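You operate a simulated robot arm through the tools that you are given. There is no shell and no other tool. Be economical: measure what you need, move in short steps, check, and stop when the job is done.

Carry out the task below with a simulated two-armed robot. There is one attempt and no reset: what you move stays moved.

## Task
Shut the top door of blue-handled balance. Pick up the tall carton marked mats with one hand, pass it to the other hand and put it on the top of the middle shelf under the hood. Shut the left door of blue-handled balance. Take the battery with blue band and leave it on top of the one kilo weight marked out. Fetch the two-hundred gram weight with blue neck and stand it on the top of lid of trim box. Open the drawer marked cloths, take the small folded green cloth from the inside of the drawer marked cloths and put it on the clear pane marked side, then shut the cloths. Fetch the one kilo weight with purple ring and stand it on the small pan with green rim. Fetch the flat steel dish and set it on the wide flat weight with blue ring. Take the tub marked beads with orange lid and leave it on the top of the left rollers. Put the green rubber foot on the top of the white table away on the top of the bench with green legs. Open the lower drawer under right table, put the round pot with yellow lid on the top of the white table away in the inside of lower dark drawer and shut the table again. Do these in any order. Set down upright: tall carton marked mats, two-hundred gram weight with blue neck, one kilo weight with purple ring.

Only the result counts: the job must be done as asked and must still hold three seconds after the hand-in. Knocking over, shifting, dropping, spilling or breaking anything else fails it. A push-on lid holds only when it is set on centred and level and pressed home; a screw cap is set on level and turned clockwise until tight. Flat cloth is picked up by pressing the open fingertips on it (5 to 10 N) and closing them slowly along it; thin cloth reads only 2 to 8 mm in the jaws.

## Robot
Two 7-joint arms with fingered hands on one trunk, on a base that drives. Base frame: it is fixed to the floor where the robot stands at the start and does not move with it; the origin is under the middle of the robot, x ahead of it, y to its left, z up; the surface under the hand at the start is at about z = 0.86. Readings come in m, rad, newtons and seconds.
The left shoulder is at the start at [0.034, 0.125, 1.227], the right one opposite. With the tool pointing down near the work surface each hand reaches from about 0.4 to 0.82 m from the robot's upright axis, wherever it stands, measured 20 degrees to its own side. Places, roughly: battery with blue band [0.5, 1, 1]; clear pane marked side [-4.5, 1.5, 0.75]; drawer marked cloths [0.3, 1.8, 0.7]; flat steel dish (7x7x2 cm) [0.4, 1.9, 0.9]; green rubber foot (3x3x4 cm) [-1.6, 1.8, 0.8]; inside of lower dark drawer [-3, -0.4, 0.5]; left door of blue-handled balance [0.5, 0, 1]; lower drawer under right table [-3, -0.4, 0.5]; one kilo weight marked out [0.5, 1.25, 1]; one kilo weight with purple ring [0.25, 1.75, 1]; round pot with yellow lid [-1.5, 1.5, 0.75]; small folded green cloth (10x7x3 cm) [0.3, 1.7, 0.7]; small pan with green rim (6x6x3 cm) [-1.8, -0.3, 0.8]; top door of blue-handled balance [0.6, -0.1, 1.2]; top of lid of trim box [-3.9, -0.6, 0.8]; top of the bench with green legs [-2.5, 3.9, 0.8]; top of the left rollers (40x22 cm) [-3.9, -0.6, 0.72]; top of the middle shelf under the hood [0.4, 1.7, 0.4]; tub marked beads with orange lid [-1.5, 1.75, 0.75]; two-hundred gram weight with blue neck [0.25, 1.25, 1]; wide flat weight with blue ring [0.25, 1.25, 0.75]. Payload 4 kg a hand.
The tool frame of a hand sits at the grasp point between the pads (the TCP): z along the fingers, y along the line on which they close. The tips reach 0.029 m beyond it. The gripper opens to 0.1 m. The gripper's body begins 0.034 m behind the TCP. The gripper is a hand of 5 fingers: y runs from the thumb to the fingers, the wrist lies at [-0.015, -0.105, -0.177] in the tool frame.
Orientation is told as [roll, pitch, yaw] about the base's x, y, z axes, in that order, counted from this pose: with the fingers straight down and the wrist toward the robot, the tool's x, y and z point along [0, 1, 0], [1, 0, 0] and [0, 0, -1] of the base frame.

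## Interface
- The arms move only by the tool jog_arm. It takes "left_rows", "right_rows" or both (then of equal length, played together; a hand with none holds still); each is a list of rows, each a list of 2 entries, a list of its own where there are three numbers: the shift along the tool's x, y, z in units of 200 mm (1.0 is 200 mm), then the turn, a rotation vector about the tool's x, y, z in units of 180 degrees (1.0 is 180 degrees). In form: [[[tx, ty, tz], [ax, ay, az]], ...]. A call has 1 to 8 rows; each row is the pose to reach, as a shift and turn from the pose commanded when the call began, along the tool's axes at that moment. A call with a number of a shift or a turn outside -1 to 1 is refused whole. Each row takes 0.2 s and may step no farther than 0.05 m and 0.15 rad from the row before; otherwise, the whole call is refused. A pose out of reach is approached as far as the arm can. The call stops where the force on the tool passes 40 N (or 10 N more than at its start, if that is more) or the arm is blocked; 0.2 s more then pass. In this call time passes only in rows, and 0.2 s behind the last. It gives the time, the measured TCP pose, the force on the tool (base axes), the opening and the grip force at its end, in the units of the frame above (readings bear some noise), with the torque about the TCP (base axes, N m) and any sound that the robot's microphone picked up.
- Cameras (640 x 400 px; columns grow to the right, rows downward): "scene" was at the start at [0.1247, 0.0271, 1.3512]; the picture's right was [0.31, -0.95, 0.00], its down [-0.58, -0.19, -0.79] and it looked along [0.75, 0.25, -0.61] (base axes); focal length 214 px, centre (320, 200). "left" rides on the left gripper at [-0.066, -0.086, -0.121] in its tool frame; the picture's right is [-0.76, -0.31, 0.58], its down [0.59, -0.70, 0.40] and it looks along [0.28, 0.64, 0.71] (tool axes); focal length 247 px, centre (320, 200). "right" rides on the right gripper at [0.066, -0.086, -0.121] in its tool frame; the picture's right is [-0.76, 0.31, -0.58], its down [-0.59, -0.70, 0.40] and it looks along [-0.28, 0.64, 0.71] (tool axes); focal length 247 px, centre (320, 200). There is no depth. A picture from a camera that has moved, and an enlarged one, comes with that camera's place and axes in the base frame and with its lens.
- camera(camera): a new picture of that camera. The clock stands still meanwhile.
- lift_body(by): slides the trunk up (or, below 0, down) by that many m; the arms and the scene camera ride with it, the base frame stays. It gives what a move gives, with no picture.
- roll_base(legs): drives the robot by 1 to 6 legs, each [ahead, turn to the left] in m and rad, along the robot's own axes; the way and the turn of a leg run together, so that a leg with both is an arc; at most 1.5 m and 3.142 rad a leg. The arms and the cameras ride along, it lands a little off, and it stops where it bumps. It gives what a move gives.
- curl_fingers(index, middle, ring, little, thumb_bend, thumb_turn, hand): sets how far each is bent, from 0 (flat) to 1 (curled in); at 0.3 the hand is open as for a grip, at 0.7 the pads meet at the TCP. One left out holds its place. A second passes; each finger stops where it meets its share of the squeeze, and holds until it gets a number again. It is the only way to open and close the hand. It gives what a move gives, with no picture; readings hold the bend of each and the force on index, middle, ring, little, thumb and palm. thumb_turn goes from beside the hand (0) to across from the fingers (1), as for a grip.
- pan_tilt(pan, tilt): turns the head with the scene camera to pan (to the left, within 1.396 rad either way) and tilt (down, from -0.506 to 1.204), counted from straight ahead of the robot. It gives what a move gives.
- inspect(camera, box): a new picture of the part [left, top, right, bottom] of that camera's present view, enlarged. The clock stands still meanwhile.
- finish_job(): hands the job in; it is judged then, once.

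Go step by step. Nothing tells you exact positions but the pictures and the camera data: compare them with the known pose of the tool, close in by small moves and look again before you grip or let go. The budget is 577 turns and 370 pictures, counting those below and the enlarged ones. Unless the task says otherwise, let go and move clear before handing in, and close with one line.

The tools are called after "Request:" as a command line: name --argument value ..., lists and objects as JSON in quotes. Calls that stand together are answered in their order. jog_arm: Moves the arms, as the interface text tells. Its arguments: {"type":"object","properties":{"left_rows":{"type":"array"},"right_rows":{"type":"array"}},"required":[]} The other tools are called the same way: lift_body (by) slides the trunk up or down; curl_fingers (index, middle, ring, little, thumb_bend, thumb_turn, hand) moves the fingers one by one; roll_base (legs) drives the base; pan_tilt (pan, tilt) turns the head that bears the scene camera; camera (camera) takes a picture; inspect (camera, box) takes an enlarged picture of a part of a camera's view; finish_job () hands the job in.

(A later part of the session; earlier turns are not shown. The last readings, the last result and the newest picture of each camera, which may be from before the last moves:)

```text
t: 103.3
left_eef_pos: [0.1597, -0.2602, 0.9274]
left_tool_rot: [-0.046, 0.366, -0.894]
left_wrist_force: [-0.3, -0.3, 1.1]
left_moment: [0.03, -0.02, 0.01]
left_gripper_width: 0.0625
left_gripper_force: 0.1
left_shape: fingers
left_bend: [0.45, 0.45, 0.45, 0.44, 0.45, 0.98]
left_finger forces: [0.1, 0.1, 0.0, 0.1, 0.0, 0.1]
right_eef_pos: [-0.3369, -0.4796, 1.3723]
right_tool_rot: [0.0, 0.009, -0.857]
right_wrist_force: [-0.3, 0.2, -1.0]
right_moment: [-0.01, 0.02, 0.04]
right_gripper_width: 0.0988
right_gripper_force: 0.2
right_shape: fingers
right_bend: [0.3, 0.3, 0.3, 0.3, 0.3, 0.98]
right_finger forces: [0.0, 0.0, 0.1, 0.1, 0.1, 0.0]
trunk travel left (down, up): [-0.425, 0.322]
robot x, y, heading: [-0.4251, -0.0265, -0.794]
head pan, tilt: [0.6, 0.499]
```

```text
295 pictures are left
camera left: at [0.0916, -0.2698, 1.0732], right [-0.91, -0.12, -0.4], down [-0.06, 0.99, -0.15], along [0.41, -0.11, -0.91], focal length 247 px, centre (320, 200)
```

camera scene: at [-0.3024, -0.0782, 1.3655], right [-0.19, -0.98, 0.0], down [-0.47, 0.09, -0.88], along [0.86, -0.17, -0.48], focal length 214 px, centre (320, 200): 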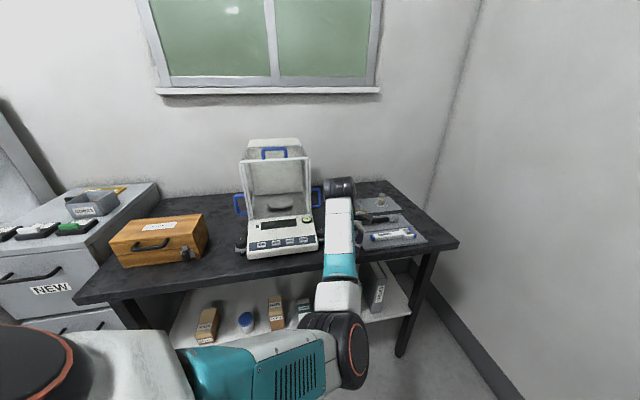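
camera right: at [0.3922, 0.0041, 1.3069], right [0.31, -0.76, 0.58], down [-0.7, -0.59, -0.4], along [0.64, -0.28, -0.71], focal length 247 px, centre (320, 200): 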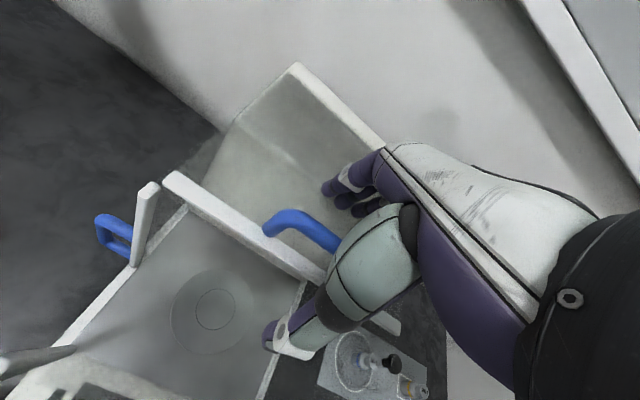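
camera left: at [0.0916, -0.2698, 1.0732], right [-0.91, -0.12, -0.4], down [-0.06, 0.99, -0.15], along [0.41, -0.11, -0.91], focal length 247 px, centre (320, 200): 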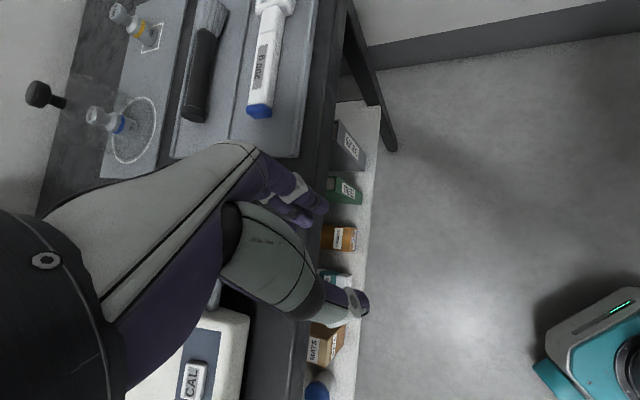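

Request:
inspect --camera "scene" --box '[220, 120, 340, 270]'

```text
2.67 times, centred on (280, 195) of scene
camera zoom: at [-0.3024, -0.0782, 1.3655], right [-0.19, -0.98, 0.0], down [-0.47, 0.09, -0.88], along [0.86, -0.17, -0.48], focal length 572 px, centre (427, 213)
```

zoom: 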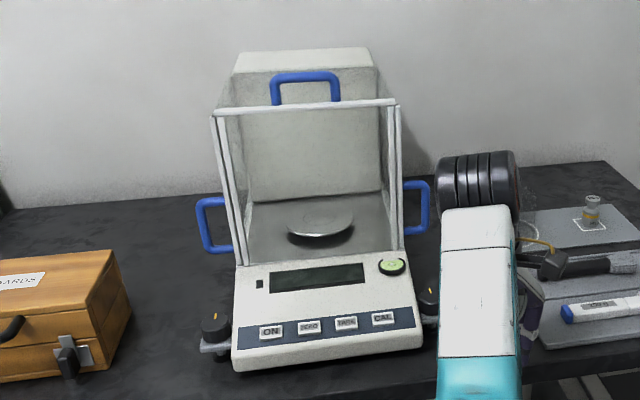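

The balance's corners match the earlier measurement within error and the doors are still shut. Raising and straightening the left arm before moving again.

Request:
jog_arm --left_rows '[[[0, -0.05, -0.2], [0, 0, 0]], [[0, -0.1, -0.4], [-0.04, 0, 0]], [[0, -0.15, -0.6], [-0.08, 0, 0]], [[0, -0.2, -0.8], [-0.117, 0, 0]], [[0, -0.2, -1.0], [-0.117, 0, 0]]]'

Request:
roll_base --legs '[[0, 0.79]]'

Request:
pan_tilt --pan -0.05 --tilt 0.7

Request:
camera --camera "scene"

```text
t: 104.5
left_eef_pos: [0.1889, -0.2817, 1.1294]
left_tool_rot: [-0.042, -0.002, -0.879]
left_wrist_force: [-0.1, -0.4, 0.6]
left_moment: [0.0, -0.03, -0.01]
left_gripper_width: 0.0627
left_gripper_force: 0.1
left_shape: fingers
left_bend: [0.45, 0.45, 0.45, 0.44, 0.45, 0.98]
left_finger forces: [0.0, 0.0, 0.0, 0.0, 0.0, 0.0]
right_eef_pos: [-0.3358, -0.4802, 1.3722]
right_tool_rot: [0.0, 0.008, -0.857]
right_wrist_force: [0.2, 0.1, -0.1]
right_moment: [0.01, 0.03, -0.05]
right_gripper_width: 0.0985
right_gripper_force: 0.0
right_shape: fingers
right_bend: [0.3, 0.3, 0.3, 0.3, 0.3, 0.98]
right_finger forces: [0.0, 0.0, 0.1, 0.0, 0.1, 0.0]
trunk travel left (down, up): [-0.425, 0.322]
robot x, y, heading: [-0.4193, -0.0264, -0.799]
head pan, tilt: [0.6, 0.499]
```

```text
t: 107.0
left_eef_pos: [0.1888, 0.2239, 1.1281]
left_tool_rot: [-0.041, -0.002, -0.092]
left_wrist_force: [0.2, 0.5, -0.6]
left_moment: [0.01, 0.0, 0.01]
left_gripper_width: 0.0626
left_gripper_force: 0.0
left_shape: fingers
left_bend: [0.45, 0.45, 0.45, 0.44, 0.45, 0.98]
left_finger forces: [0.0, 0.0, 0.1, 0.1, 0.0, 0.0]
right_eef_pos: [-0.0421, -0.2885, 1.3729]
right_tool_rot: [-0.002, 0.008, -0.073]
right_wrist_force: [-0.1, -0.4, -0.5]
right_moment: [-0.01, -0.04, -0.04]
right_gripper_width: 0.0986
right_gripper_force: 0.1
right_shape: fingers
right_bend: [0.3, 0.3, 0.3, 0.3, 0.3, 0.98]
right_finger forces: [0.0, 0.1, 0.0, 0.0, 0.0, 0.0]
trunk travel left (down, up): [-0.425, 0.322]
robot x, y, heading: [-0.4221, -0.0318, -0.012]
head pan, tilt: [0.6, 0.499]
```

```text
t: 108.0
left_eef_pos: [0.1864, 0.2224, 1.1289]
left_tool_rot: [-0.044, -0.003, -0.092]
left_wrist_force: [-1.0, -0.4, 1.1]
left_moment: [0.0, -0.02, 0.05]
left_gripper_width: 0.0627
left_gripper_force: 0.0
left_shape: fingers
left_bend: [0.45, 0.45, 0.45, 0.44, 0.45, 0.98]
left_finger forces: [0.1, 0.1, 0.0, 0.0, 0.0, 0.0]
right_eef_pos: [-0.0419, -0.2884, 1.3722]
right_tool_rot: [-0.001, 0.008, -0.073]
right_wrist_force: [0.4, 0.3, 0.5]
right_moment: [-0.01, -0.01, -0.02]
right_gripper_width: 0.0986
right_gripper_force: 0.0
right_shape: fingers
right_bend: [0.3, 0.3, 0.3, 0.3, 0.3, 0.98]
right_finger forces: [0.1, 0.0, 0.1, 0.0, 0.0, 0.0]
trunk travel left (down, up): [-0.425, 0.322]
robot x, y, heading: [-0.4186, -0.034, -0.008]
head pan, tilt: [-0.051, 0.7]
```

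```text
293 pictures are left
camera scene: at [-0.2938, -0.0354, 1.3478], right [-0.06, -1.0, 0.0], down [-0.64, 0.04, -0.76], along [0.76, -0.05, -0.64], focal length 214 px, centre (320, 200)
```

scene: 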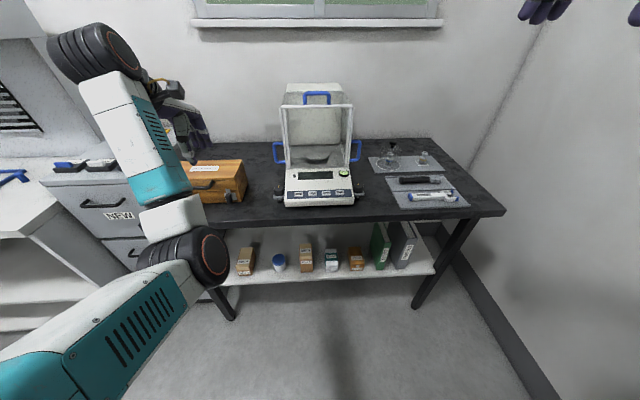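

Request:
pan_tilt --pan -1.39 --tilt 0.6

Request:
camera --camera "scene"

```text
t: 109.5
left_eef_pos: [0.1877, 0.2221, 1.1297]
left_tool_rot: [-0.04, -0.003, -0.095]
left_wrist_force: [0.0, -0.1, -0.4]
left_moment: [0.04, 0.03, 0.02]
left_gripper_width: 0.0623
left_gripper_force: 0.0
left_shape: fingers
left_bend: [0.45, 0.45, 0.45, 0.44, 0.45, 0.98]
left_finger forces: [0.0, 0.1, 0.0, 0.0, 0.1, 0.1]
right_eef_pos: [-0.0433, -0.2897, 1.372]
right_tool_rot: [0.0, 0.009, -0.073]
right_wrist_force: [-0.2, 0.1, -1.0]
right_moment: [0.01, 0.0, 0.01]
right_gripper_width: 0.0986
right_gripper_force: 0.1
right_shape: fingers
right_bend: [0.3, 0.3, 0.3, 0.3, 0.3, 0.98]
right_finger forces: [0.0, 0.0, 0.1, 0.0, 0.0, 0.0]
trunk travel left (down, up): [-0.425, 0.322]
robot x, y, heading: [-0.4187, -0.0314, -0.009]
head pan, tilt: [-1.389, 0.6]
```

```text
292 pictures are left
camera scene: at [-0.3634, -0.1174, 1.3564], right [-0.99, -0.17, 0.0], down [-0.1, 0.56, -0.82], along [0.14, -0.81, -0.57], focal length 214 px, centre (320, 200)
```

scene: 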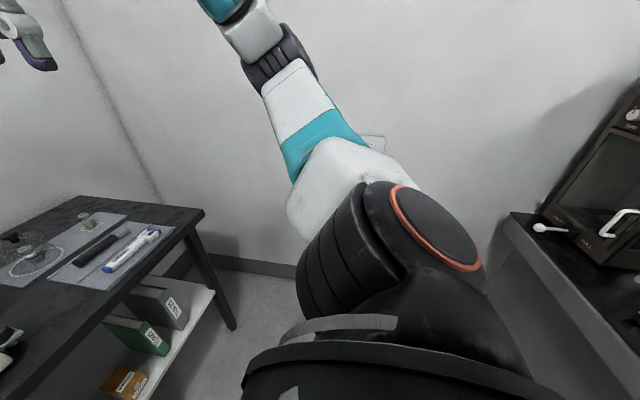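

The carton is actually at about [0.29, 0.0], on the shelf at z≈0.40. I'll pull the left hand back, then lower the trunk for a level look.

Request:
jog_arm --left_rows '[[[0.15, -0.2, 0], [0, 0, 0]], [[0.3, -0.35, 0], [0, 0, 0]], [[0.45, -0.5, 0], [0, 0, 0]]]'

Request:
lift_body --by -0.35

Request:
pan_tilt --pan 0.0 --tilt 0.6

Request:
camera --camera "scene"

```text
t: 110.3
left_eef_pos: [0.0964, 0.3223, 1.1249]
left_tool_rot: [-0.044, -0.002, -0.095]
left_wrist_force: [0.2, -0.1, -1.0]
left_moment: [-0.01, -0.03, 0.01]
left_gripper_width: 0.0624
left_gripper_force: 0.1
left_shape: fingers
left_bend: [0.45, 0.45, 0.45, 0.44, 0.45, 0.98]
left_finger forces: [0.1, 0.0, 0.0, 0.0, 0.0, 0.0]
right_eef_pos: [-0.0441, -0.2893, 1.3726]
right_tool_rot: [-0.002, 0.01, -0.073]
right_wrist_force: [0.0, -0.2, 0.1]
right_moment: [0.0, -0.01, -0.02]
right_gripper_width: 0.0982
right_gripper_force: 0.0
right_shape: fingers
right_bend: [0.3, 0.3, 0.3, 0.3, 0.3, 0.98]
right_finger forces: [0.0, 0.0, 0.0, 0.0, 0.0, 0.0]
trunk travel left (down, up): [-0.425, 0.322]
robot x, y, heading: [-0.4206, -0.0325, -0.009]
head pan, tilt: [-1.389, 0.6]
```

```text
t: 113.7
left_eef_pos: [0.0953, 0.3229, 0.7735]
left_tool_rot: [-0.044, -0.002, -0.094]
left_wrist_force: [-0.3, -0.3, 0.0]
left_moment: [0.03, 0.0, 0.02]
left_gripper_width: 0.0627
left_gripper_force: 0.0
left_shape: fingers
left_bend: [0.45, 0.45, 0.45, 0.44, 0.45, 0.98]
left_finger forces: [0.0, 0.1, 0.0, 0.0, 0.1, 0.0]
right_eef_pos: [-0.0439, -0.2886, 1.0229]
right_tool_rot: [-0.002, 0.007, -0.072]
right_wrist_force: [0.2, 0.6, 0.8]
right_moment: [0.01, 0.04, -0.01]
right_gripper_width: 0.0987
right_gripper_force: 0.0
right_shape: fingers
right_bend: [0.3, 0.3, 0.3, 0.3, 0.3, 0.98]
right_finger forces: [0.0, 0.0, 0.1, 0.0, 0.0, 0.0]
trunk travel left (down, up): [-0.075, 0.672]
robot x, y, heading: [-0.4242, -0.031, -0.007]
head pan, tilt: [-1.389, 0.6]
```

```text
t: 115.2
left_eef_pos: [0.096, 0.3238, 0.7748]
left_tool_rot: [-0.046, -0.001, -0.095]
left_wrist_force: [-0.2, 0.1, 0.3]
left_moment: [-0.01, -0.01, 0.0]
left_gripper_width: 0.0624
left_gripper_force: 0.0
left_shape: fingers
left_bend: [0.45, 0.45, 0.45, 0.44, 0.45, 0.98]
left_finger forces: [0.1, 0.0, 0.0, 0.0, 0.0, 0.0]
right_eef_pos: [-0.0433, -0.2883, 1.022]
right_tool_rot: [0.001, 0.008, -0.073]
right_wrist_force: [0.4, -0.2, 0.1]
right_moment: [0.0, 0.01, 0.03]
right_gripper_width: 0.0985
right_gripper_force: 0.2
right_shape: fingers
right_bend: [0.3, 0.3, 0.3, 0.3, 0.3, 0.98]
right_finger forces: [0.1, 0.0, 0.0, 0.0, 0.0, 0.0]
trunk travel left (down, up): [-0.075, 0.672]
robot x, y, heading: [-0.4188, -0.0304, -0.007]
head pan, tilt: [0.0, 0.6]
```

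```text
291 pictures are left
camera scene: at [-0.1761, -0.0323, 0.9938], right [-0.01, -1.0, 0.0], down [-0.57, 0.01, -0.82], along [0.82, -0.01, -0.57], focal length 214 px, centre (320, 200)
```

scene: 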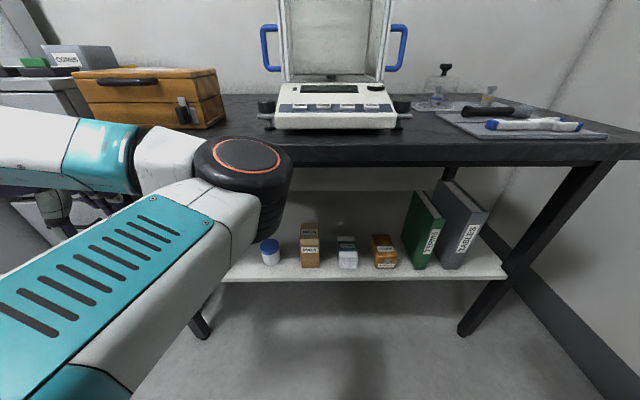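

Request:
inspect --camera "scene" --box '[250, 205, 410, 295]'

```text
4.00 times, centred on (330, 250) of scene
camera zoom: at [-0.1761, -0.0323, 0.9938], right [-0.01, -1.0, 0.0], down [-0.57, 0.01, -0.82], along [0.82, -0.01, -0.57], focal length 858 px, centre (280, 0)
```

zoom: 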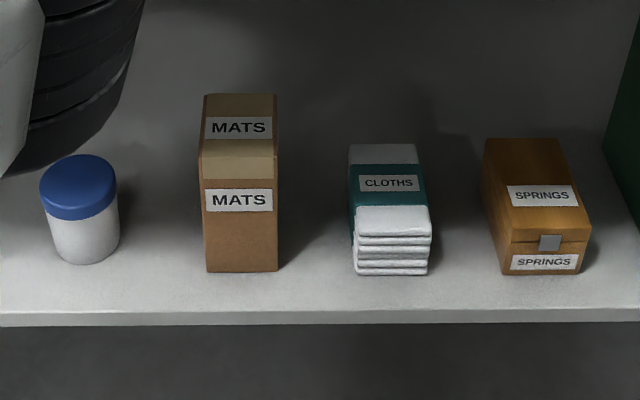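

I'll bring the right hand down in front of the table edge and tilt it to point down-left at the carton.

Request:
jog_arm --right_rows '[[[0, 0.12, 0.2], [0, 0, 0]], [[0, 0.24, 0.4], [0, 0, 0]], [[0, 0.36, 0.6], [0, 0, 0]], [[0, 0.48, 0.8], [0, 0, 0]], [[0, 0.5, 1.0], [0, 0, 0]]]'

Request:
jog_arm --right_rows '[[[0, 0, 0.2], [0, 0, 0]], [[0, 0, 0.4], [0, 0, 0]], [[0, 0, 0.6], [0, 0, 0]], [[0, 0, 0.8], [0, 0, 0]], [[0, 0, 0.95], [0, 0, 0]]]'

Request:
jog_arm --right_rows '[[[0, 0, 0], [0, 0.04, 0]], [[0, 0, 0], [0, 0.08, 0]], [[0, 0, 0], [0, 0.12, 0]], [[0, 0, 0], [0, 0.16, 0]], [[0, 0, 0], [0, 0.2, 0]], [[0, 0, 0], [0, 0.24, 0]]]'

Request:
camera --camera "scene"

Request:
camera --camera "right"

```text
t: 116.5
left_eef_pos: [0.097, 0.3217, 0.775]
left_tool_rot: [-0.044, -0.003, -0.094]
left_wrist_force: [-0.3, -0.1, -0.4]
left_moment: [0.0, 0.02, 0.0]
left_gripper_width: 0.0626
left_gripper_force: 0.0
left_shape: fingers
left_bend: [0.45, 0.45, 0.45, 0.44, 0.45, 0.98]
left_finger forces: [0.0, 0.1, 0.1, 0.0, 0.0, 0.1]
right_eef_pos: [0.0556, -0.2962, 0.8208]
right_tool_rot: [0.0, 0.007, -0.071]
right_wrist_force: [-0.6, 0.1, 0.5]
right_moment: [-0.04, 0.04, -0.01]
right_gripper_width: 0.0986
right_gripper_force: 0.1
right_shape: fingers
right_bend: [0.3, 0.3, 0.3, 0.3, 0.3, 0.98]
right_finger forces: [0.0, 0.1, 0.1, 0.1, 0.1, 0.0]
trunk travel left (down, up): [-0.075, 0.672]
robot x, y, heading: [-0.4202, -0.0308, -0.011]
head pan, tilt: [0.0, 0.6]
```

```text
t: 117.7
left_eef_pos: [0.0963, 0.3228, 0.7742]
left_tool_rot: [-0.044, -0.003, -0.094]
left_wrist_force: [0.2, -0.5, -0.8]
left_moment: [0.0, 0.0, -0.02]
left_gripper_width: 0.0625
left_gripper_force: 0.0
left_shape: fingers
left_bend: [0.45, 0.45, 0.45, 0.44, 0.45, 0.98]
left_finger forces: [0.1, 0.1, 0.0, 0.0, 0.1, 0.0]
right_eef_pos: [0.0552, -0.2978, 0.6319]
right_tool_rot: [0.0, 0.007, -0.073]
right_wrist_force: [0.9, -0.4, 0.5]
right_moment: [0.02, 0.01, -0.03]
right_gripper_width: 0.0988
right_gripper_force: 0.1
right_shape: fingers
right_bend: [0.3, 0.3, 0.3, 0.3, 0.3, 0.98]
right_finger forces: [0.0, 0.0, 0.1, 0.1, 0.0, 0.1]
right hand out of reach, approached as far as the arm can: row 2, 3, 4
trunk travel left (down, up): [-0.075, 0.672]
robot x, y, heading: [-0.4222, -0.0309, -0.008]
head pan, tilt: [0.0, 0.6]
```

```text
t: 119.0
left_eef_pos: [0.0955, 0.3229, 0.7746]
left_tool_rot: [-0.044, -0.002, -0.094]
left_wrist_force: [0.1, -0.9, -0.3]
left_moment: [0.0, -0.02, -0.04]
left_gripper_width: 0.0627
left_gripper_force: 0.0
left_shape: fingers
left_bend: [0.45, 0.45, 0.45, 0.44, 0.45, 0.98]
left_finger forces: [0.0, 0.0, 0.0, 0.0, 0.0, 0.1]
right_eef_pos: [0.0547, -0.2955, 0.632]
right_tool_rot: [0.755, 0.008, -0.073]
right_wrist_force: [-1.1, 0.0, 0.4]
right_moment: [-0.02, 0.0, 0.01]
right_gripper_width: 0.0984
right_gripper_force: 0.0
right_shape: fingers
right_bend: [0.3, 0.3, 0.3, 0.3, 0.3, 0.98]
right_finger forces: [0.0, 0.0, 0.1, 0.0, 0.0, 0.0]
trunk travel left (down, up): [-0.075, 0.672]
robot x, y, heading: [-0.422, -0.0279, -0.009]
head pan, tilt: [0.0, 0.6]
```

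```text
289 pictures are left
camera scene: at [-0.1761, -0.0322, 0.9938], right [-0.01, -1.0, 0.0], down [-0.57, 0.01, -0.82], along [0.82, -0.01, -0.57], focal length 214 px, centre (320, 200)
```

scene: 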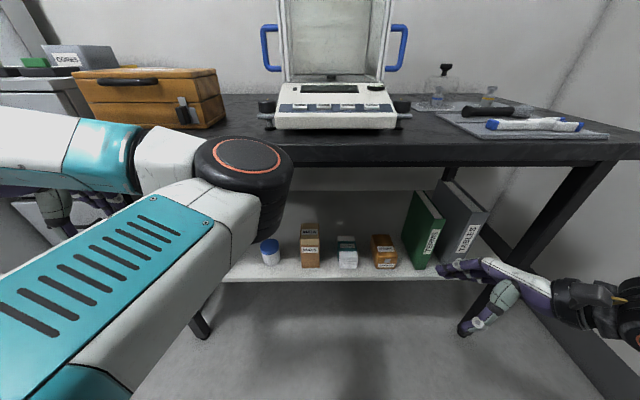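

```text
288 pictures are left
camera right: at [-0.0334, -0.3247, 0.7653], right [0.24, -0.97, -0.1], down [-0.72, -0.1, -0.69], along [0.65, 0.23, -0.72], focal length 247 px, centre (320, 200)
```

right: 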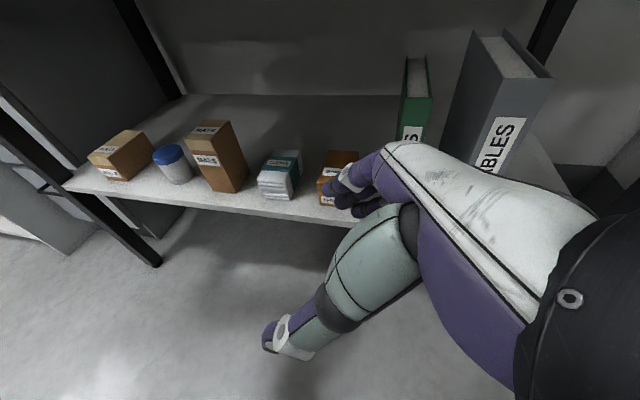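

The left elbow juts toward the table edge; I'll raise the left hand back to its original high pose so I can drive in.

Request:
jog_arm --left_rows '[[[0.05, -0.03, -0.2], [0, 0, -0.01]], [[0.1, -0.06, -0.4], [0, 0, -0.02]], [[0.2, -0.1, -0.6], [0, 0, -0.03]], [[0.3, -0.1, -0.8], [0, 0, -0.03]], [[0.35, -0.1, -1.0], [0, 0, -0.03]]]'

Request:
jog_arm --left_rows '[[[0.1, 0, -0.2], [0, 0, 0]], [[0.2, 0, -0.4], [0, 0, 0]]]'

Request:
camera --camera "scene"

```text
t: 120.2
left_eef_pos: [0.0834, 0.403, 0.9717]
left_tool_rot: [-0.043, 0.004, 0.0]
left_wrist_force: [-0.2, -0.7, -0.2]
left_moment: [0.02, 0.04, 0.02]
left_gripper_width: 0.0628
left_gripper_force: 0.0
left_shape: fingers
left_bend: [0.45, 0.45, 0.45, 0.44, 0.45, 0.98]
left_finger forces: [0.0, 0.0, 0.0, 0.0, 0.0, 0.1]
right_eef_pos: [0.0538, -0.2965, 0.6319]
right_tool_rot: [0.755, 0.009, -0.074]
right_wrist_force: [-0.3, 0.0, 0.5]
right_moment: [-0.04, -0.02, 0.04]
right_gripper_width: 0.0984
right_gripper_force: 0.1
right_shape: fingers
right_bend: [0.3, 0.3, 0.3, 0.3, 0.3, 0.98]
right_finger forces: [0.0, 0.0, 0.0, 0.1, 0.1, 0.0]
trunk travel left (down, up): [-0.075, 0.672]
robot x, y, heading: [-0.4214, -0.0323, -0.013]
head pan, tilt: [0.0, 0.6]
```

```text
t: 120.8
left_eef_pos: [0.0826, 0.4451, 1.0499]
left_tool_rot: [-0.042, 0.002, 0.001]
left_wrist_force: [0.1, -1.0, -0.1]
left_moment: [0.03, -0.03, -0.06]
left_gripper_width: 0.0625
left_gripper_force: 0.1
left_shape: fingers
left_bend: [0.45, 0.45, 0.45, 0.44, 0.45, 0.98]
left_finger forces: [0.0, 0.0, 0.0, 0.1, 0.0, 0.1]
right_eef_pos: [0.0542, -0.295, 0.6319]
right_tool_rot: [0.754, 0.009, -0.072]
right_wrist_force: [-0.1, -0.8, 0.0]
right_moment: [0.0, -0.01, 0.03]
right_gripper_width: 0.0987
right_gripper_force: 0.1
right_shape: fingers
right_bend: [0.3, 0.3, 0.3, 0.3, 0.3, 0.98]
right_finger forces: [0.0, 0.0, 0.0, 0.0, 0.0, 0.1]
trunk travel left (down, up): [-0.075, 0.672]
robot x, y, heading: [-0.4229, -0.0307, -0.001]
head pan, tilt: [0.0, 0.6]
```

```text
287 pictures are left
camera scene: at [-0.1765, -0.0322, 0.994], right [-0.01, -1.0, 0.0], down [-0.56, 0.01, -0.83], along [0.83, -0.01, -0.56], focal length 214 px, centre (320, 200)
```

scene: 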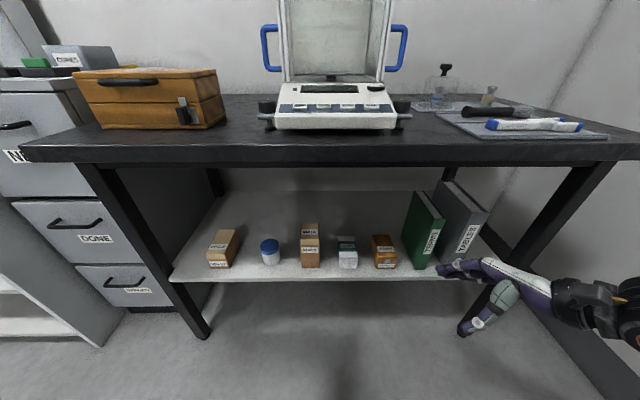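

Request:
inspect --camera "right" --box '[140, 100, 300, 200]'

Request:
inspect --camera "scene" --box '[250, 205, 410, 295]'

```text
4.00 times, centred on (220, 150) of right
camera zoom: at [-0.0339, -0.3243, 0.7657], right [0.24, -0.97, -0.1], down [-0.72, -0.1, -0.69], along [0.65, 0.23, -0.72], focal length 988 px, centre (720, 400)
```

zoom: 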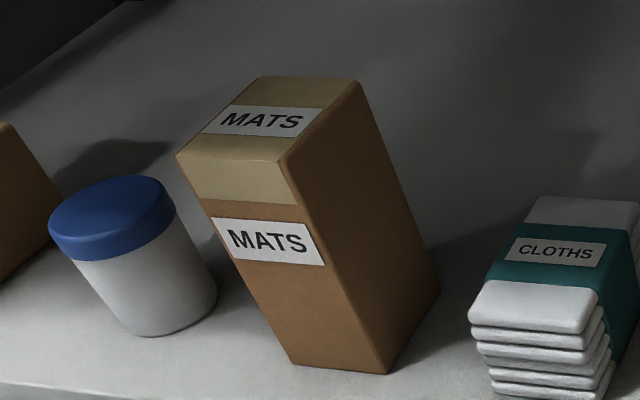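

```text
4.00 times, centred on (330, 250) of scene
camera zoom: at [-0.1765, -0.0322, 0.994], right [-0.01, -1.0, 0.0], down [-0.56, 0.01, -0.83], along [0.83, -0.01, -0.56], focal length 858 px, centre (280, 0)
```

zoom: 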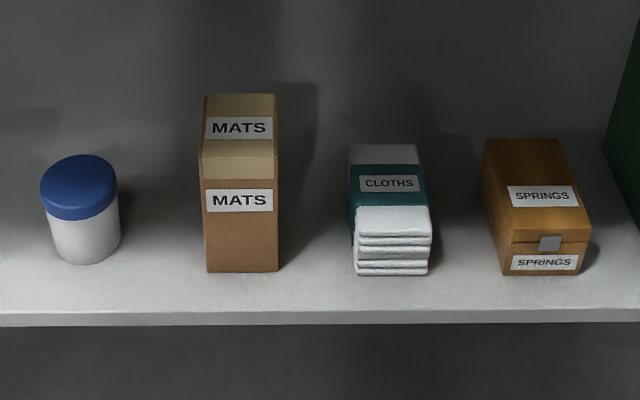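

Carton measured: x 0.27–0.336, y −0.035–0.021, z 0.427–0.557. Setting the right hand to a pre-grasp height, then I'll drive forward 0.2 m.

Request:
jog_arm --right_rows '[[[0.12, 0.045, 0.19], [0.004, 0, -0.004]], [[0.24, 0.09, 0.39], [0.008, 0, -0.008]], [[0.36, 0.135, 0.58], [0.012, 0, -0.012]], [[0.487, 0.18, 0.78], [0.016, 0, -0.017]]]'

Request:
roll_base --legs '[[0.1, 0]]'

Request:
camera --camera "scene"

Request:
camera --camera "right"

```text
t: 121.8
left_eef_pos: [0.0839, 0.4467, 1.0488]
left_tool_rot: [-0.044, 0.004, 0.0]
left_wrist_force: [-0.1, -0.3, -0.3]
left_moment: [0.02, -0.02, 0.01]
left_gripper_width: 0.0625
left_gripper_force: 0.0
left_shape: fingers
left_bend: [0.45, 0.45, 0.45, 0.44, 0.45, 0.98]
left_finger forces: [0.0, 0.0, 0.1, 0.0, 0.0, 0.1]
right_eef_pos: [0.1008, -0.1209, 0.5833]
right_tool_rot: [0.751, 0.009, 0.001]
right_wrist_force: [-1.3, 0.1, 0.0]
right_moment: [0.01, 0.04, 0.02]
right_gripper_width: 0.0985
right_gripper_force: 0.0
right_shape: fingers
right_bend: [0.3, 0.3, 0.3, 0.3, 0.3, 0.98]
right_finger forces: [0.0, 0.0, 0.0, 0.0, 0.0, 0.0]
trunk travel left (down, up): [-0.075, 0.672]
robot x, y, heading: [-0.4228, -0.0276, -0.009]
head pan, tilt: [0.0, 0.6]
```

```text
t: 123.0
left_eef_pos: [0.1821, 0.4466, 1.0492]
left_tool_rot: [-0.042, 0.001, 0.002]
left_wrist_force: [0.6, -0.5, 0.5]
left_moment: [-0.02, -0.02, 0.01]
left_gripper_width: 0.0623
left_gripper_force: 0.0
left_shape: fingers
left_bend: [0.45, 0.45, 0.45, 0.44, 0.45, 0.98]
left_finger forces: [0.0, 0.0, 0.0, 0.0, 0.0, 0.1]
right_eef_pos: [0.2008, -0.121, 0.5839]
right_tool_rot: [0.754, 0.007, 0.003]
right_wrist_force: [0.8, -0.9, 0.3]
right_moment: [0.01, 0.0, -0.04]
right_gripper_width: 0.0985
right_gripper_force: 0.0
right_shape: fingers
right_bend: [0.3, 0.3, 0.3, 0.3, 0.3, 0.98]
right_finger forces: [0.0, 0.0, 0.1, 0.0, 0.0, 0.0]
trunk travel left (down, up): [-0.075, 0.672]
robot x, y, heading: [-0.3215, -0.0302, -0.009]
head pan, tilt: [0.0, 0.6]
```

```text
284 pictures are left
camera scene: at [-0.0765, -0.0328, 0.9938], right [-0.01, -1.0, 0.0], down [-0.57, 0.0, -0.82], along [0.82, -0.01, -0.57], focal length 214 px, centre (320, 200)
```

scene: 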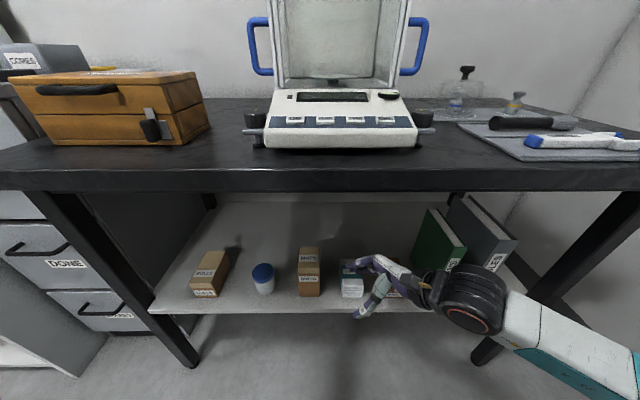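

```text
283 pictures are left
camera right: at [0.1164, -0.1557, 0.7181], right [0.31, -0.95, -0.1], down [-0.71, -0.16, -0.69], along [0.63, 0.28, -0.72], focal length 247 px, centre (320, 200)
```

right: 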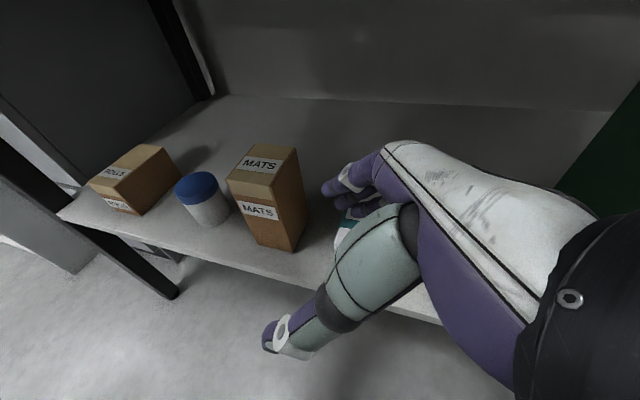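

Positions agree. Driving the last 0.1 m, then sliding the open hand over the carton's top.

Request:
roll_base --legs '[[0.1, 0]]'

Request:
camera --camera "right"

Request:
inspect --camera "scene" --box '[220, 220, 460, 370]'

```text
t: 124.2
left_eef_pos: [0.283, 0.4441, 1.0476]
left_tool_rot: [-0.044, 0.003, 0.001]
left_wrist_force: [-0.4, -0.6, -0.1]
left_moment: [-0.02, 0.03, 0.0]
left_gripper_width: 0.0625
left_gripper_force: 0.1
left_shape: fingers
left_bend: [0.45, 0.45, 0.45, 0.44, 0.45, 0.98]
left_finger forces: [0.0, 0.1, 0.1, 0.0, 0.0, 0.0]
right_eef_pos: [0.3005, -0.1214, 0.5842]
right_tool_rot: [0.753, 0.008, 0.002]
right_wrist_force: [0.4, 0.0, 0.2]
right_moment: [-0.01, 0.01, 0.0]
right_gripper_width: 0.0985
right_gripper_force: 0.0
right_shape: fingers
right_bend: [0.3, 0.3, 0.3, 0.3, 0.3, 0.98]
right_finger forces: [0.0, 0.0, 0.0, 0.1, 0.0, 0.1]
trunk travel left (down, up): [-0.075, 0.672]
robot x, y, heading: [-0.2196, -0.0295, -0.01]
head pan, tilt: [0.0, 0.6]
```

```text
282 pictures are left
camera right: at [0.2166, -0.1567, 0.7179], right [0.31, -0.95, -0.1], down [-0.71, -0.16, -0.69], along [0.63, 0.28, -0.72], focal length 247 px, centre (320, 200)
```

right: 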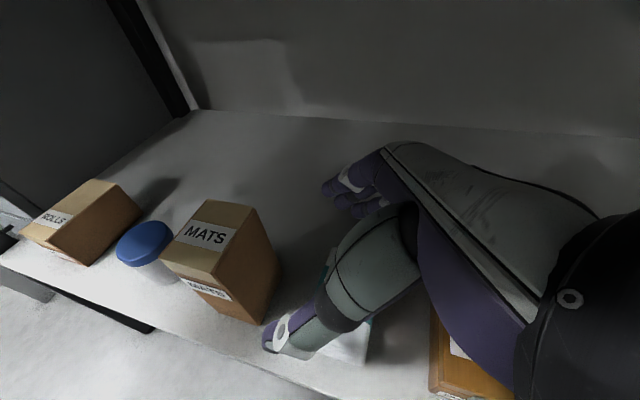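

```text
2.67 times, centred on (340, 295) of scene
camera zoom: at [0.0238, -0.0337, 0.9937], right [-0.01, -1.0, 0.0], down [-0.57, 0.0, -0.82], along [0.82, -0.01, -0.57], focal length 572 px, centre (267, -53)
```

zoom: 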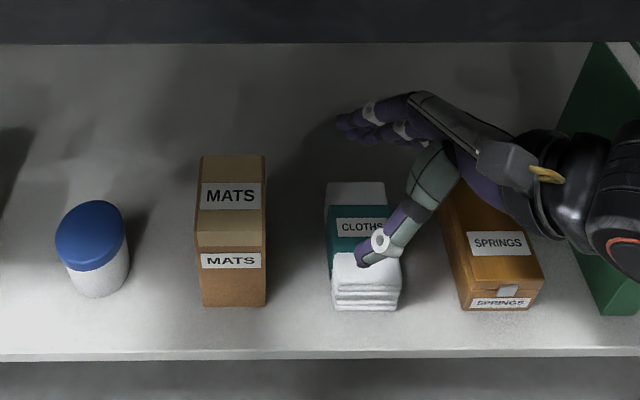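

Request:
jog_arm --right_rows '[[[0.07, -0.015, 0.18], [0, 0, 0]], [[0.14, -0.015, 0.36], [0, 0, 0]], [[0.21, -0.015, 0.535], [0, 0, 0]]]'

Request:
camera --camera "right"

Request:
inspect --camera "scene" --box '[220, 220, 460, 370]'

```text
t: 125.0
left_eef_pos: [0.2838, 0.4444, 1.0481]
left_tool_rot: [-0.042, 0.003, 0.001]
left_wrist_force: [-0.5, -1.7, 1.0]
left_moment: [0.04, 0.02, 0.02]
left_gripper_width: 0.0623
left_gripper_force: 0.0
left_shape: fingers
left_bend: [0.45, 0.45, 0.45, 0.44, 0.45, 0.98]
left_finger forces: [0.1, 0.0, 0.0, 0.0, 0.0, 0.0]
right_eef_pos: [0.2981, -0.0171, 0.5343]
right_tool_rot: [0.753, 0.009, 0.002]
right_wrist_force: [-0.6, -0.6, 0.2]
right_moment: [0.0, -0.02, 0.01]
right_gripper_width: 0.0992
right_gripper_force: 0.1
right_shape: fingers
right_bend: [0.3, 0.3, 0.3, 0.3, 0.3, 0.98]
right_finger forces: [0.1, 0.1, 0.1, 0.1, 0.0, 0.1]
trunk travel left (down, up): [-0.075, 0.672]
robot x, y, heading: [-0.2247, -0.0356, -0.01]
head pan, tilt: [0.0, 0.6]
```

```text
280 pictures are left
camera right: at [0.2138, -0.0516, 0.6679], right [0.31, -0.95, -0.1], down [-0.71, -0.16, -0.69], along [0.63, 0.28, -0.72], focal length 247 px, centre (320, 200)
```

right: 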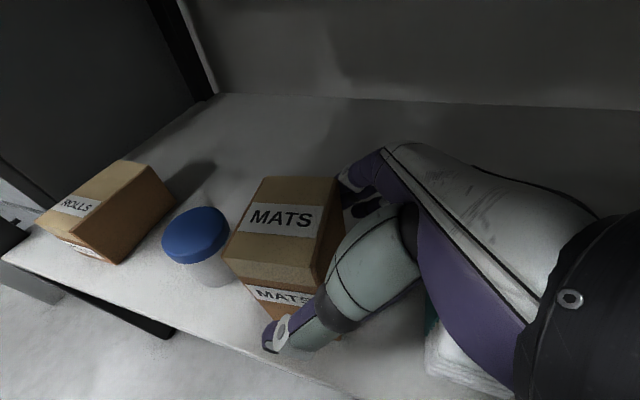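

```text
2.67 times, centred on (340, 295) of scene
camera zoom: at [0.0236, -0.0337, 0.9938], right [-0.01, -1.0, 0.0], down [-0.57, 0.0, -0.82], along [0.82, -0.01, -0.57], focal length 572 px, centre (267, -53)
```

zoom: 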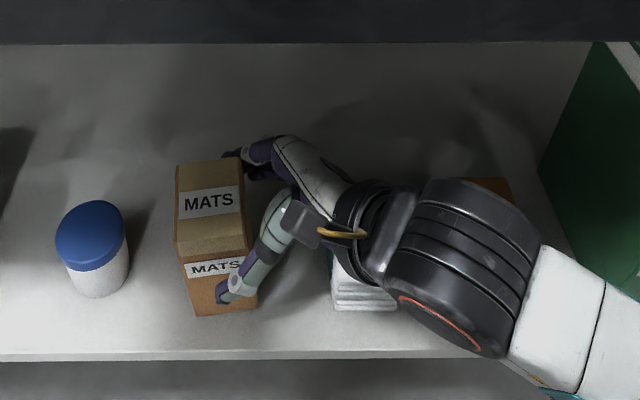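

The hand nudged the carton slightly but straddles it. Closing.

Request:
curl_fingers --hand "right" --index 0.55 --middle 0.55 --ring 0.55 --little 0.55 --thumb_bend 0.55

Request:
camera --camera "right"

Request:
inspect --camera "scene" --box '[220, 220, 460, 370]'

```text
t: 126.0
left_eef_pos: [0.2833, 0.4438, 1.0478]
left_tool_rot: [-0.043, 0.002, 0.002]
left_wrist_force: [-0.2, 0.1, 1.5]
left_moment: [-0.01, 0.03, 0.01]
left_gripper_width: 0.0626
left_gripper_force: 0.0
left_shape: fingers
left_bend: [0.45, 0.45, 0.45, 0.44, 0.45, 0.98]
left_finger forces: [0.0, 0.1, 0.0, 0.0, 0.1, 0.1]
right_eef_pos: [0.2973, -0.0173, 0.5333]
right_tool_rot: [0.754, 0.009, 0.002]
right_wrist_force: [0.1, -0.2, 0.3]
right_moment: [-0.02, -0.02, 0.0]
right_gripper_width: 0.0695
right_gripper_force: 15.9
right_shape: fingers
right_bend: [0.46, 0.5, 0.55, 0.55, 0.45, 0.97]
right_finger forces: [11.5, 4.0, 0.2, 0.0, 15.5, 0.0]
trunk travel left (down, up): [-0.075, 0.672]
robot x, y, heading: [-0.222, -0.0336, -0.008]
head pan, tilt: [0.0, 0.6]
```

```text
278 pictures are left
camera right: at [0.2137, -0.0519, 0.6681], right [0.31, -0.95, -0.1], down [-0.71, -0.16, -0.69], along [0.63, 0.28, -0.72], focal length 247 px, centre (320, 200)
```

right: 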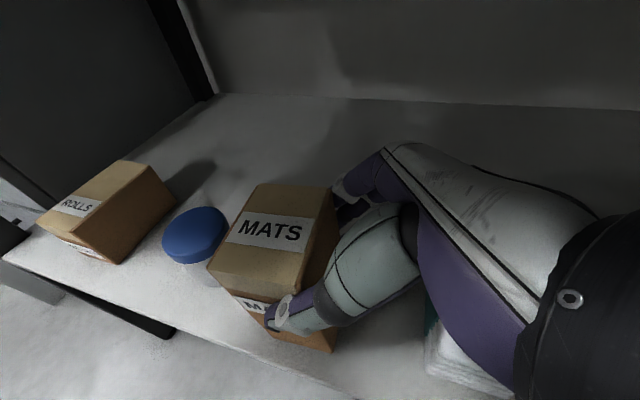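

```text
2.67 times, centred on (340, 295) of scene
camera zoom: at [0.0236, -0.0337, 0.9938], right [-0.01, -1.0, 0.0], down [-0.57, 0.0, -0.82], along [0.82, -0.01, -0.57], focal length 572 px, centre (267, -53)
```

zoom: 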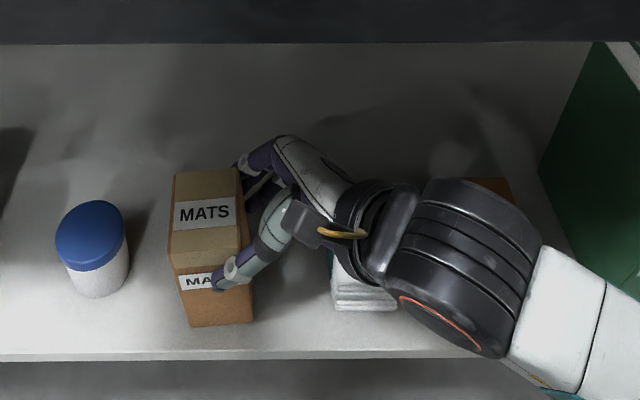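

Held mainly by index, middle and thumb. Firming up the grip and lifting 2 cm as a test.

Request:
curl_fingers --hand "right" --index 0.62 --middle 0.62 --ring 0.62 --thumb_bend 0.6

Request:
jog_arm --right_rows '[[[0.035, 0, -0.035], [0, 0, 0]], [[0.07, 0, -0.07], [0, 0, 0]]]'

Request:
inspect --camera "scene" --box '[220, 220, 460, 370]'

Request:
camera --camera "right"

```text
t: 127.0
left_eef_pos: [0.2844, 0.445, 1.0478]
left_tool_rot: [-0.043, 0.003, 0.002]
left_wrist_force: [0.5, -0.3, 0.0]
left_moment: [-0.02, -0.02, 0.0]
left_gripper_width: 0.0624
left_gripper_force: 0.1
left_shape: fingers
left_bend: [0.45, 0.45, 0.45, 0.44, 0.45, 0.98]
left_finger forces: [0.0, 0.0, 0.0, 0.0, 0.0, 0.0]
right_eef_pos: [0.2987, -0.0176, 0.5341]
right_tool_rot: [0.754, 0.009, 0.001]
right_wrist_force: [0.3, -0.5, -0.7]
right_moment: [0.0, -0.06, -0.04]
right_gripper_width: 0.0687
right_gripper_force: 22.8
right_shape: fingers
right_bend: [0.48, 0.54, 0.58, 0.55, 0.46, 0.96]
right_finger forces: [12.9, 7.1, 2.4, 0.0, 22.1, 0.1]
trunk travel left (down, up): [-0.075, 0.672]
robot x, y, heading: [-0.2239, -0.0322, -0.01]
head pan, tilt: [0.0, 0.6]
```

```text
t: 127.5
left_eef_pos: [0.2827, 0.4449, 1.0471]
left_tool_rot: [-0.044, 0.001, 0.001]
left_wrist_force: [0.3, 0.6, -0.8]
left_moment: [0.02, 0.02, -0.02]
left_gripper_width: 0.0627
left_gripper_force: 0.2
left_shape: fingers
left_bend: [0.45, 0.45, 0.45, 0.44, 0.45, 0.98]
left_finger forces: [0.0, 0.1, 0.0, 0.0, 0.0, 0.0]
right_eef_pos: [0.2975, -0.0177, 0.5535]
right_tool_rot: [0.753, 0.01, 0.0]
right_wrist_force: [0.9, 0.4, -1.5]
right_moment: [-0.06, -0.01, -0.01]
right_gripper_width: 0.0688
right_gripper_force: 22.0
right_shape: fingers
right_bend: [0.48, 0.54, 0.58, 0.55, 0.46, 0.96]
right_finger forces: [12.7, 6.9, 2.4, 0.0, 22.0, 0.0]
trunk travel left (down, up): [-0.075, 0.672]
robot x, y, heading: [-0.2203, -0.0309, -0.01]
head pan, tilt: [0.0, 0.6]
```

```text
2.67 times, centred on (340, 295) of scene
camera zoom: at [0.0236, -0.0337, 0.9938], right [-0.01, -1.0, 0.0], down [-0.57, 0.0, -0.82], along [0.82, -0.01, -0.57], focal length 572 px, centre (267, -53)
```

zoom: 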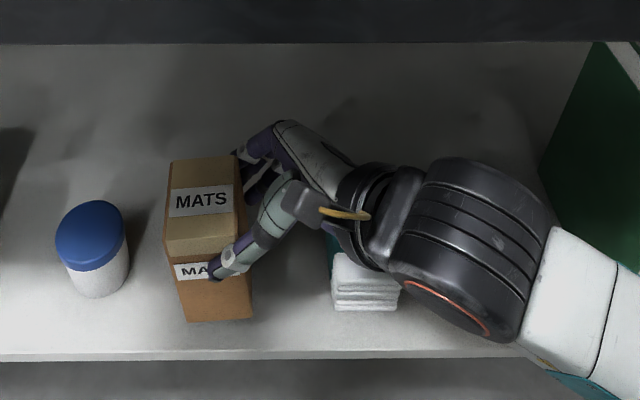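

```text
275 pictures are left
camera right: at [0.2133, -0.0515, 0.6883], right [0.31, -0.95, -0.1], down [-0.71, -0.16, -0.69], along [0.63, 0.28, -0.72], focal length 247 px, centre (320, 200)
```

right: 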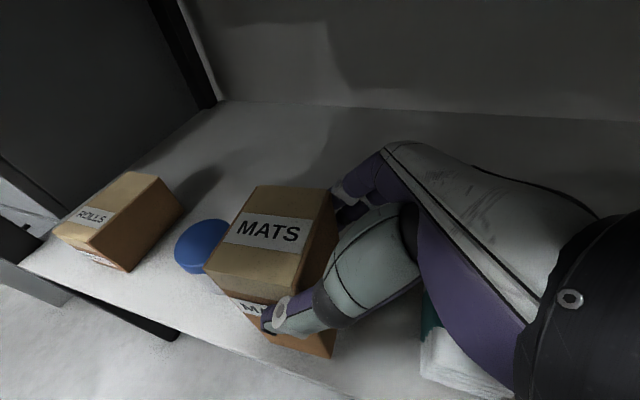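

The carton is held firmly. Lifting a bit more and backing straight out.

Request:
jog_arm --right_rows '[[[0.05, 0, -0.05], [0, 0, 0]]]'

Request:
roll_base --legs '[[-0.22, 0]]'

Request:
camera --camera "scene"

Request:
camera --camera "left"

```text
t: 128.0
left_eef_pos: [0.2837, 0.4455, 1.0481]
left_tool_rot: [-0.042, 0.001, 0.002]
left_wrist_force: [0.1, 0.3, 0.4]
left_moment: [0.02, 0.0, 0.01]
left_gripper_width: 0.0624
left_gripper_force: 0.1
left_shape: fingers
left_bend: [0.45, 0.45, 0.45, 0.44, 0.45, 0.98]
left_finger forces: [0.0, 0.1, 0.1, 0.0, 0.0, 0.0]
right_eef_pos: [0.2976, -0.0161, 0.5682]
right_tool_rot: [0.754, 0.008, 0.001]
right_wrist_force: [-0.1, -0.4, -1.2]
right_moment: [-0.05, -0.03, 0.01]
right_gripper_width: 0.0688
right_gripper_force: 21.9
right_shape: fingers
right_bend: [0.48, 0.54, 0.58, 0.55, 0.46, 0.96]
right_finger forces: [12.6, 7.0, 2.5, 0.0, 22.1, 0.0]
trunk travel left (down, up): [-0.075, 0.672]
robot x, y, heading: [-0.2171, -0.0342, -0.008]
head pan, tilt: [0.0, 0.6]
```

```text
t: 129.6
left_eef_pos: [0.0622, 0.4479, 1.0476]
left_tool_rot: [-0.044, 0.003, 0.002]
left_wrist_force: [0.0, 0.5, 0.0]
left_moment: [0.01, 0.02, -0.01]
left_gripper_width: 0.0625
left_gripper_force: 0.2
left_shape: fingers
left_bend: [0.45, 0.45, 0.45, 0.44, 0.45, 0.98]
left_finger forces: [0.1, 0.0, 0.1, 0.0, 0.1, 0.0]
right_eef_pos: [0.0764, -0.0141, 0.569]
right_tool_rot: [0.754, 0.01, 0.002]
right_wrist_force: [-0.1, 0.4, -1.3]
right_moment: [-0.03, -0.03, 0.0]
right_gripper_width: 0.0689
right_gripper_force: 22.1
right_shape: fingers
right_bend: [0.48, 0.54, 0.58, 0.55, 0.46, 0.96]
right_finger forces: [12.7, 6.9, 2.5, 0.0, 22.0, 0.0]
trunk travel left (down, up): [-0.075, 0.672]
robot x, y, heading: [-0.4424, -0.0287, -0.007]
head pan, tilt: [0.0, 0.6]
```

```text
274 pictures are left
camera scene: at [-0.1972, -0.0318, 0.9938], right [-0.01, -1.0, 0.0], down [-0.57, 0.0, -0.82], along [0.82, -0.01, -0.57], focal length 214 px, centre (320, 200)
```

scene: 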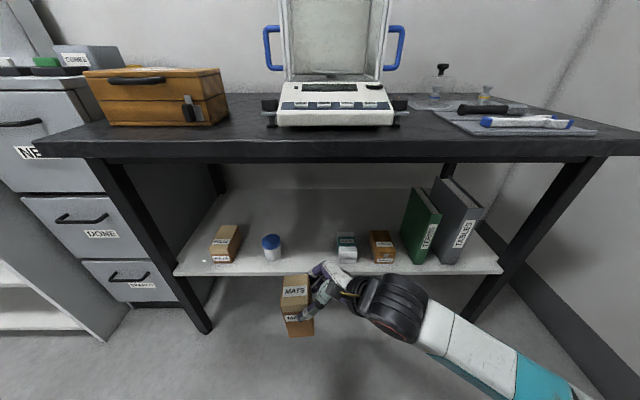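

```text
273 pictures are left
camera left: at [-0.0226, 0.3863, 1.1716], right [-0.31, -0.78, -0.54], down [-0.7, 0.57, -0.42], along [0.64, 0.25, -0.73], focal length 247 px, centre (320, 200)
```

left: 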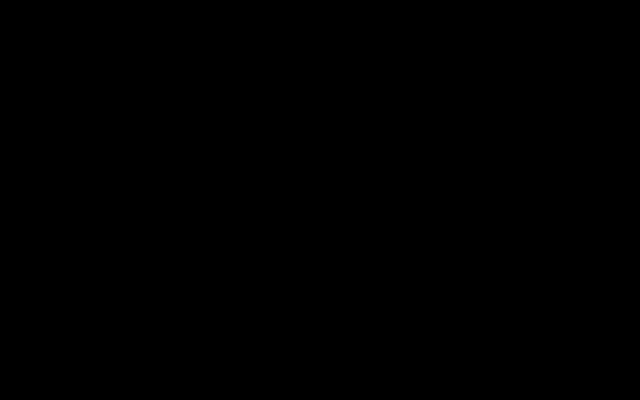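

The carton is out and level enough. Now the handover: I'll lower the left hand at the left side and rotate it to point right at the carton's lower half.

Request:
curl_fingers --hand "left" --index 0.3 --middle 0.3 --ring 0.3 --little 0.3 --thumb_bend 0.3

Request:
jog_arm --left_rows '[[[0, 0, 0.2], [0, 0, 0]], [[0, 0, 0.4], [0, 0, 0]], [[0, 0, 0.6], [0, 0, 0]], [[0, 0, 0.8], [0, 0, 0]], [[0, 0, 1.0], [0, 0, 0]]]'

Request:
jog_arm --left_rows '[[[0, 0, 0.2], [0, -0.04, 0]], [[0, 0, 0.4], [0, -0.08, 0]], [[0, 0, 0.6], [0, -0.12, 0]], [[0, 0, 0.8], [0, -0.16, 0]], [[0, 0, 1.0], [0, -0.2, 0]], [[0, 0, 1.0], [0, -0.24, 0]]]'

Request:
camera --camera "scene"

```text
t: 130.6
left_eef_pos: [0.0629, 0.4481, 1.0477]
left_tool_rot: [-0.043, 0.002, 0.001]
left_wrist_force: [0.2, -0.3, -0.4]
left_moment: [0.01, -0.01, -0.02]
left_gripper_width: 0.0983
left_gripper_force: 0.1
left_shape: fingers
left_bend: [0.3, 0.3, 0.3, 0.3, 0.3, 0.98]
left_finger forces: [0.0, 0.1, 0.0, 0.0, 0.0, 0.0]
right_eef_pos: [0.0777, -0.0142, 0.5681]
right_tool_rot: [0.754, 0.009, 0.002]
right_wrist_force: [-0.1, 0.5, -1.5]
right_moment: [-0.03, 0.0, -0.02]
right_gripper_width: 0.0691
right_gripper_force: 22.1
right_shape: fingers
right_bend: [0.48, 0.54, 0.58, 0.55, 0.46, 0.96]
right_finger forces: [12.7, 7.0, 2.6, 0.0, 22.0, 0.0]
trunk travel left (down, up): [-0.075, 0.672]
robot x, y, heading: [-0.439, -0.0273, -0.0]
head pan, tilt: [0.0, 0.6]
```

```text
t: 131.8
left_eef_pos: [0.0632, 0.438, 0.8474]
left_tool_rot: [-0.042, 0.002, 0.002]
left_wrist_force: [-0.5, -0.3, -0.3]
left_moment: [0.03, -0.03, 0.03]
left_gripper_width: 0.0987
left_gripper_force: 0.0
left_shape: fingers
left_bend: [0.3, 0.3, 0.3, 0.3, 0.3, 0.98]
left_finger forces: [0.1, 0.0, 0.0, 0.1, 0.1, 0.0]
right_eef_pos: [0.0769, -0.0144, 0.5677]
right_tool_rot: [0.756, 0.009, 0.001]
right_wrist_force: [0.0, -0.3, -1.0]
right_moment: [-0.03, -0.01, 0.0]
right_gripper_width: 0.0691
right_gripper_force: 22.0
right_shape: fingers
right_bend: [0.48, 0.54, 0.58, 0.55, 0.46, 0.96]
right_finger forces: [12.7, 7.0, 2.6, 0.0, 21.9, 0.0]
trunk travel left (down, up): [-0.075, 0.672]
robot x, y, heading: [-0.4392, -0.0281, -0.012]
head pan, tilt: [0.0, 0.6]
```

```text
t: 133.2
left_eef_pos: [0.0618, 0.4301, 0.649]
left_tool_rot: [-0.8, 0.001, 0.002]
left_wrist_force: [-0.1, -0.5, -0.2]
left_moment: [0.01, 0.0, 0.04]
left_gripper_width: 0.0984
left_gripper_force: 0.1
left_shape: fingers
left_bend: [0.3, 0.3, 0.3, 0.3, 0.3, 0.98]
left_finger forces: [0.0, 0.0, 0.0, 0.1, 0.0, 0.0]
right_eef_pos: [0.0766, -0.0139, 0.5696]
right_tool_rot: [0.753, 0.007, 0.002]
right_wrist_force: [0.6, 0.0, -0.7]
right_moment: [-0.07, 0.03, -0.02]
right_gripper_width: 0.069
right_gripper_force: 22.3
right_shape: fingers
right_bend: [0.48, 0.54, 0.58, 0.55, 0.46, 0.96]
right_finger forces: [12.7, 6.9, 2.4, 0.0, 22.0, 0.0]
trunk travel left (down, up): [-0.075, 0.672]
robot x, y, heading: [-0.4426, -0.0311, -0.012]
head pan, tilt: [0.0, 0.6]
```

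```text
272 pictures are left
camera scene: at [-0.197, -0.0317, 0.9938], right [-0.01, -1.0, 0.0], down [-0.57, 0.0, -0.82], along [0.82, -0.01, -0.57], focal length 214 px, centre (320, 200)
```

scene: 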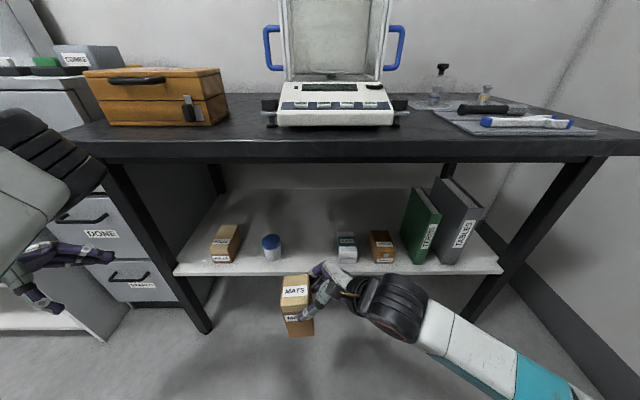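

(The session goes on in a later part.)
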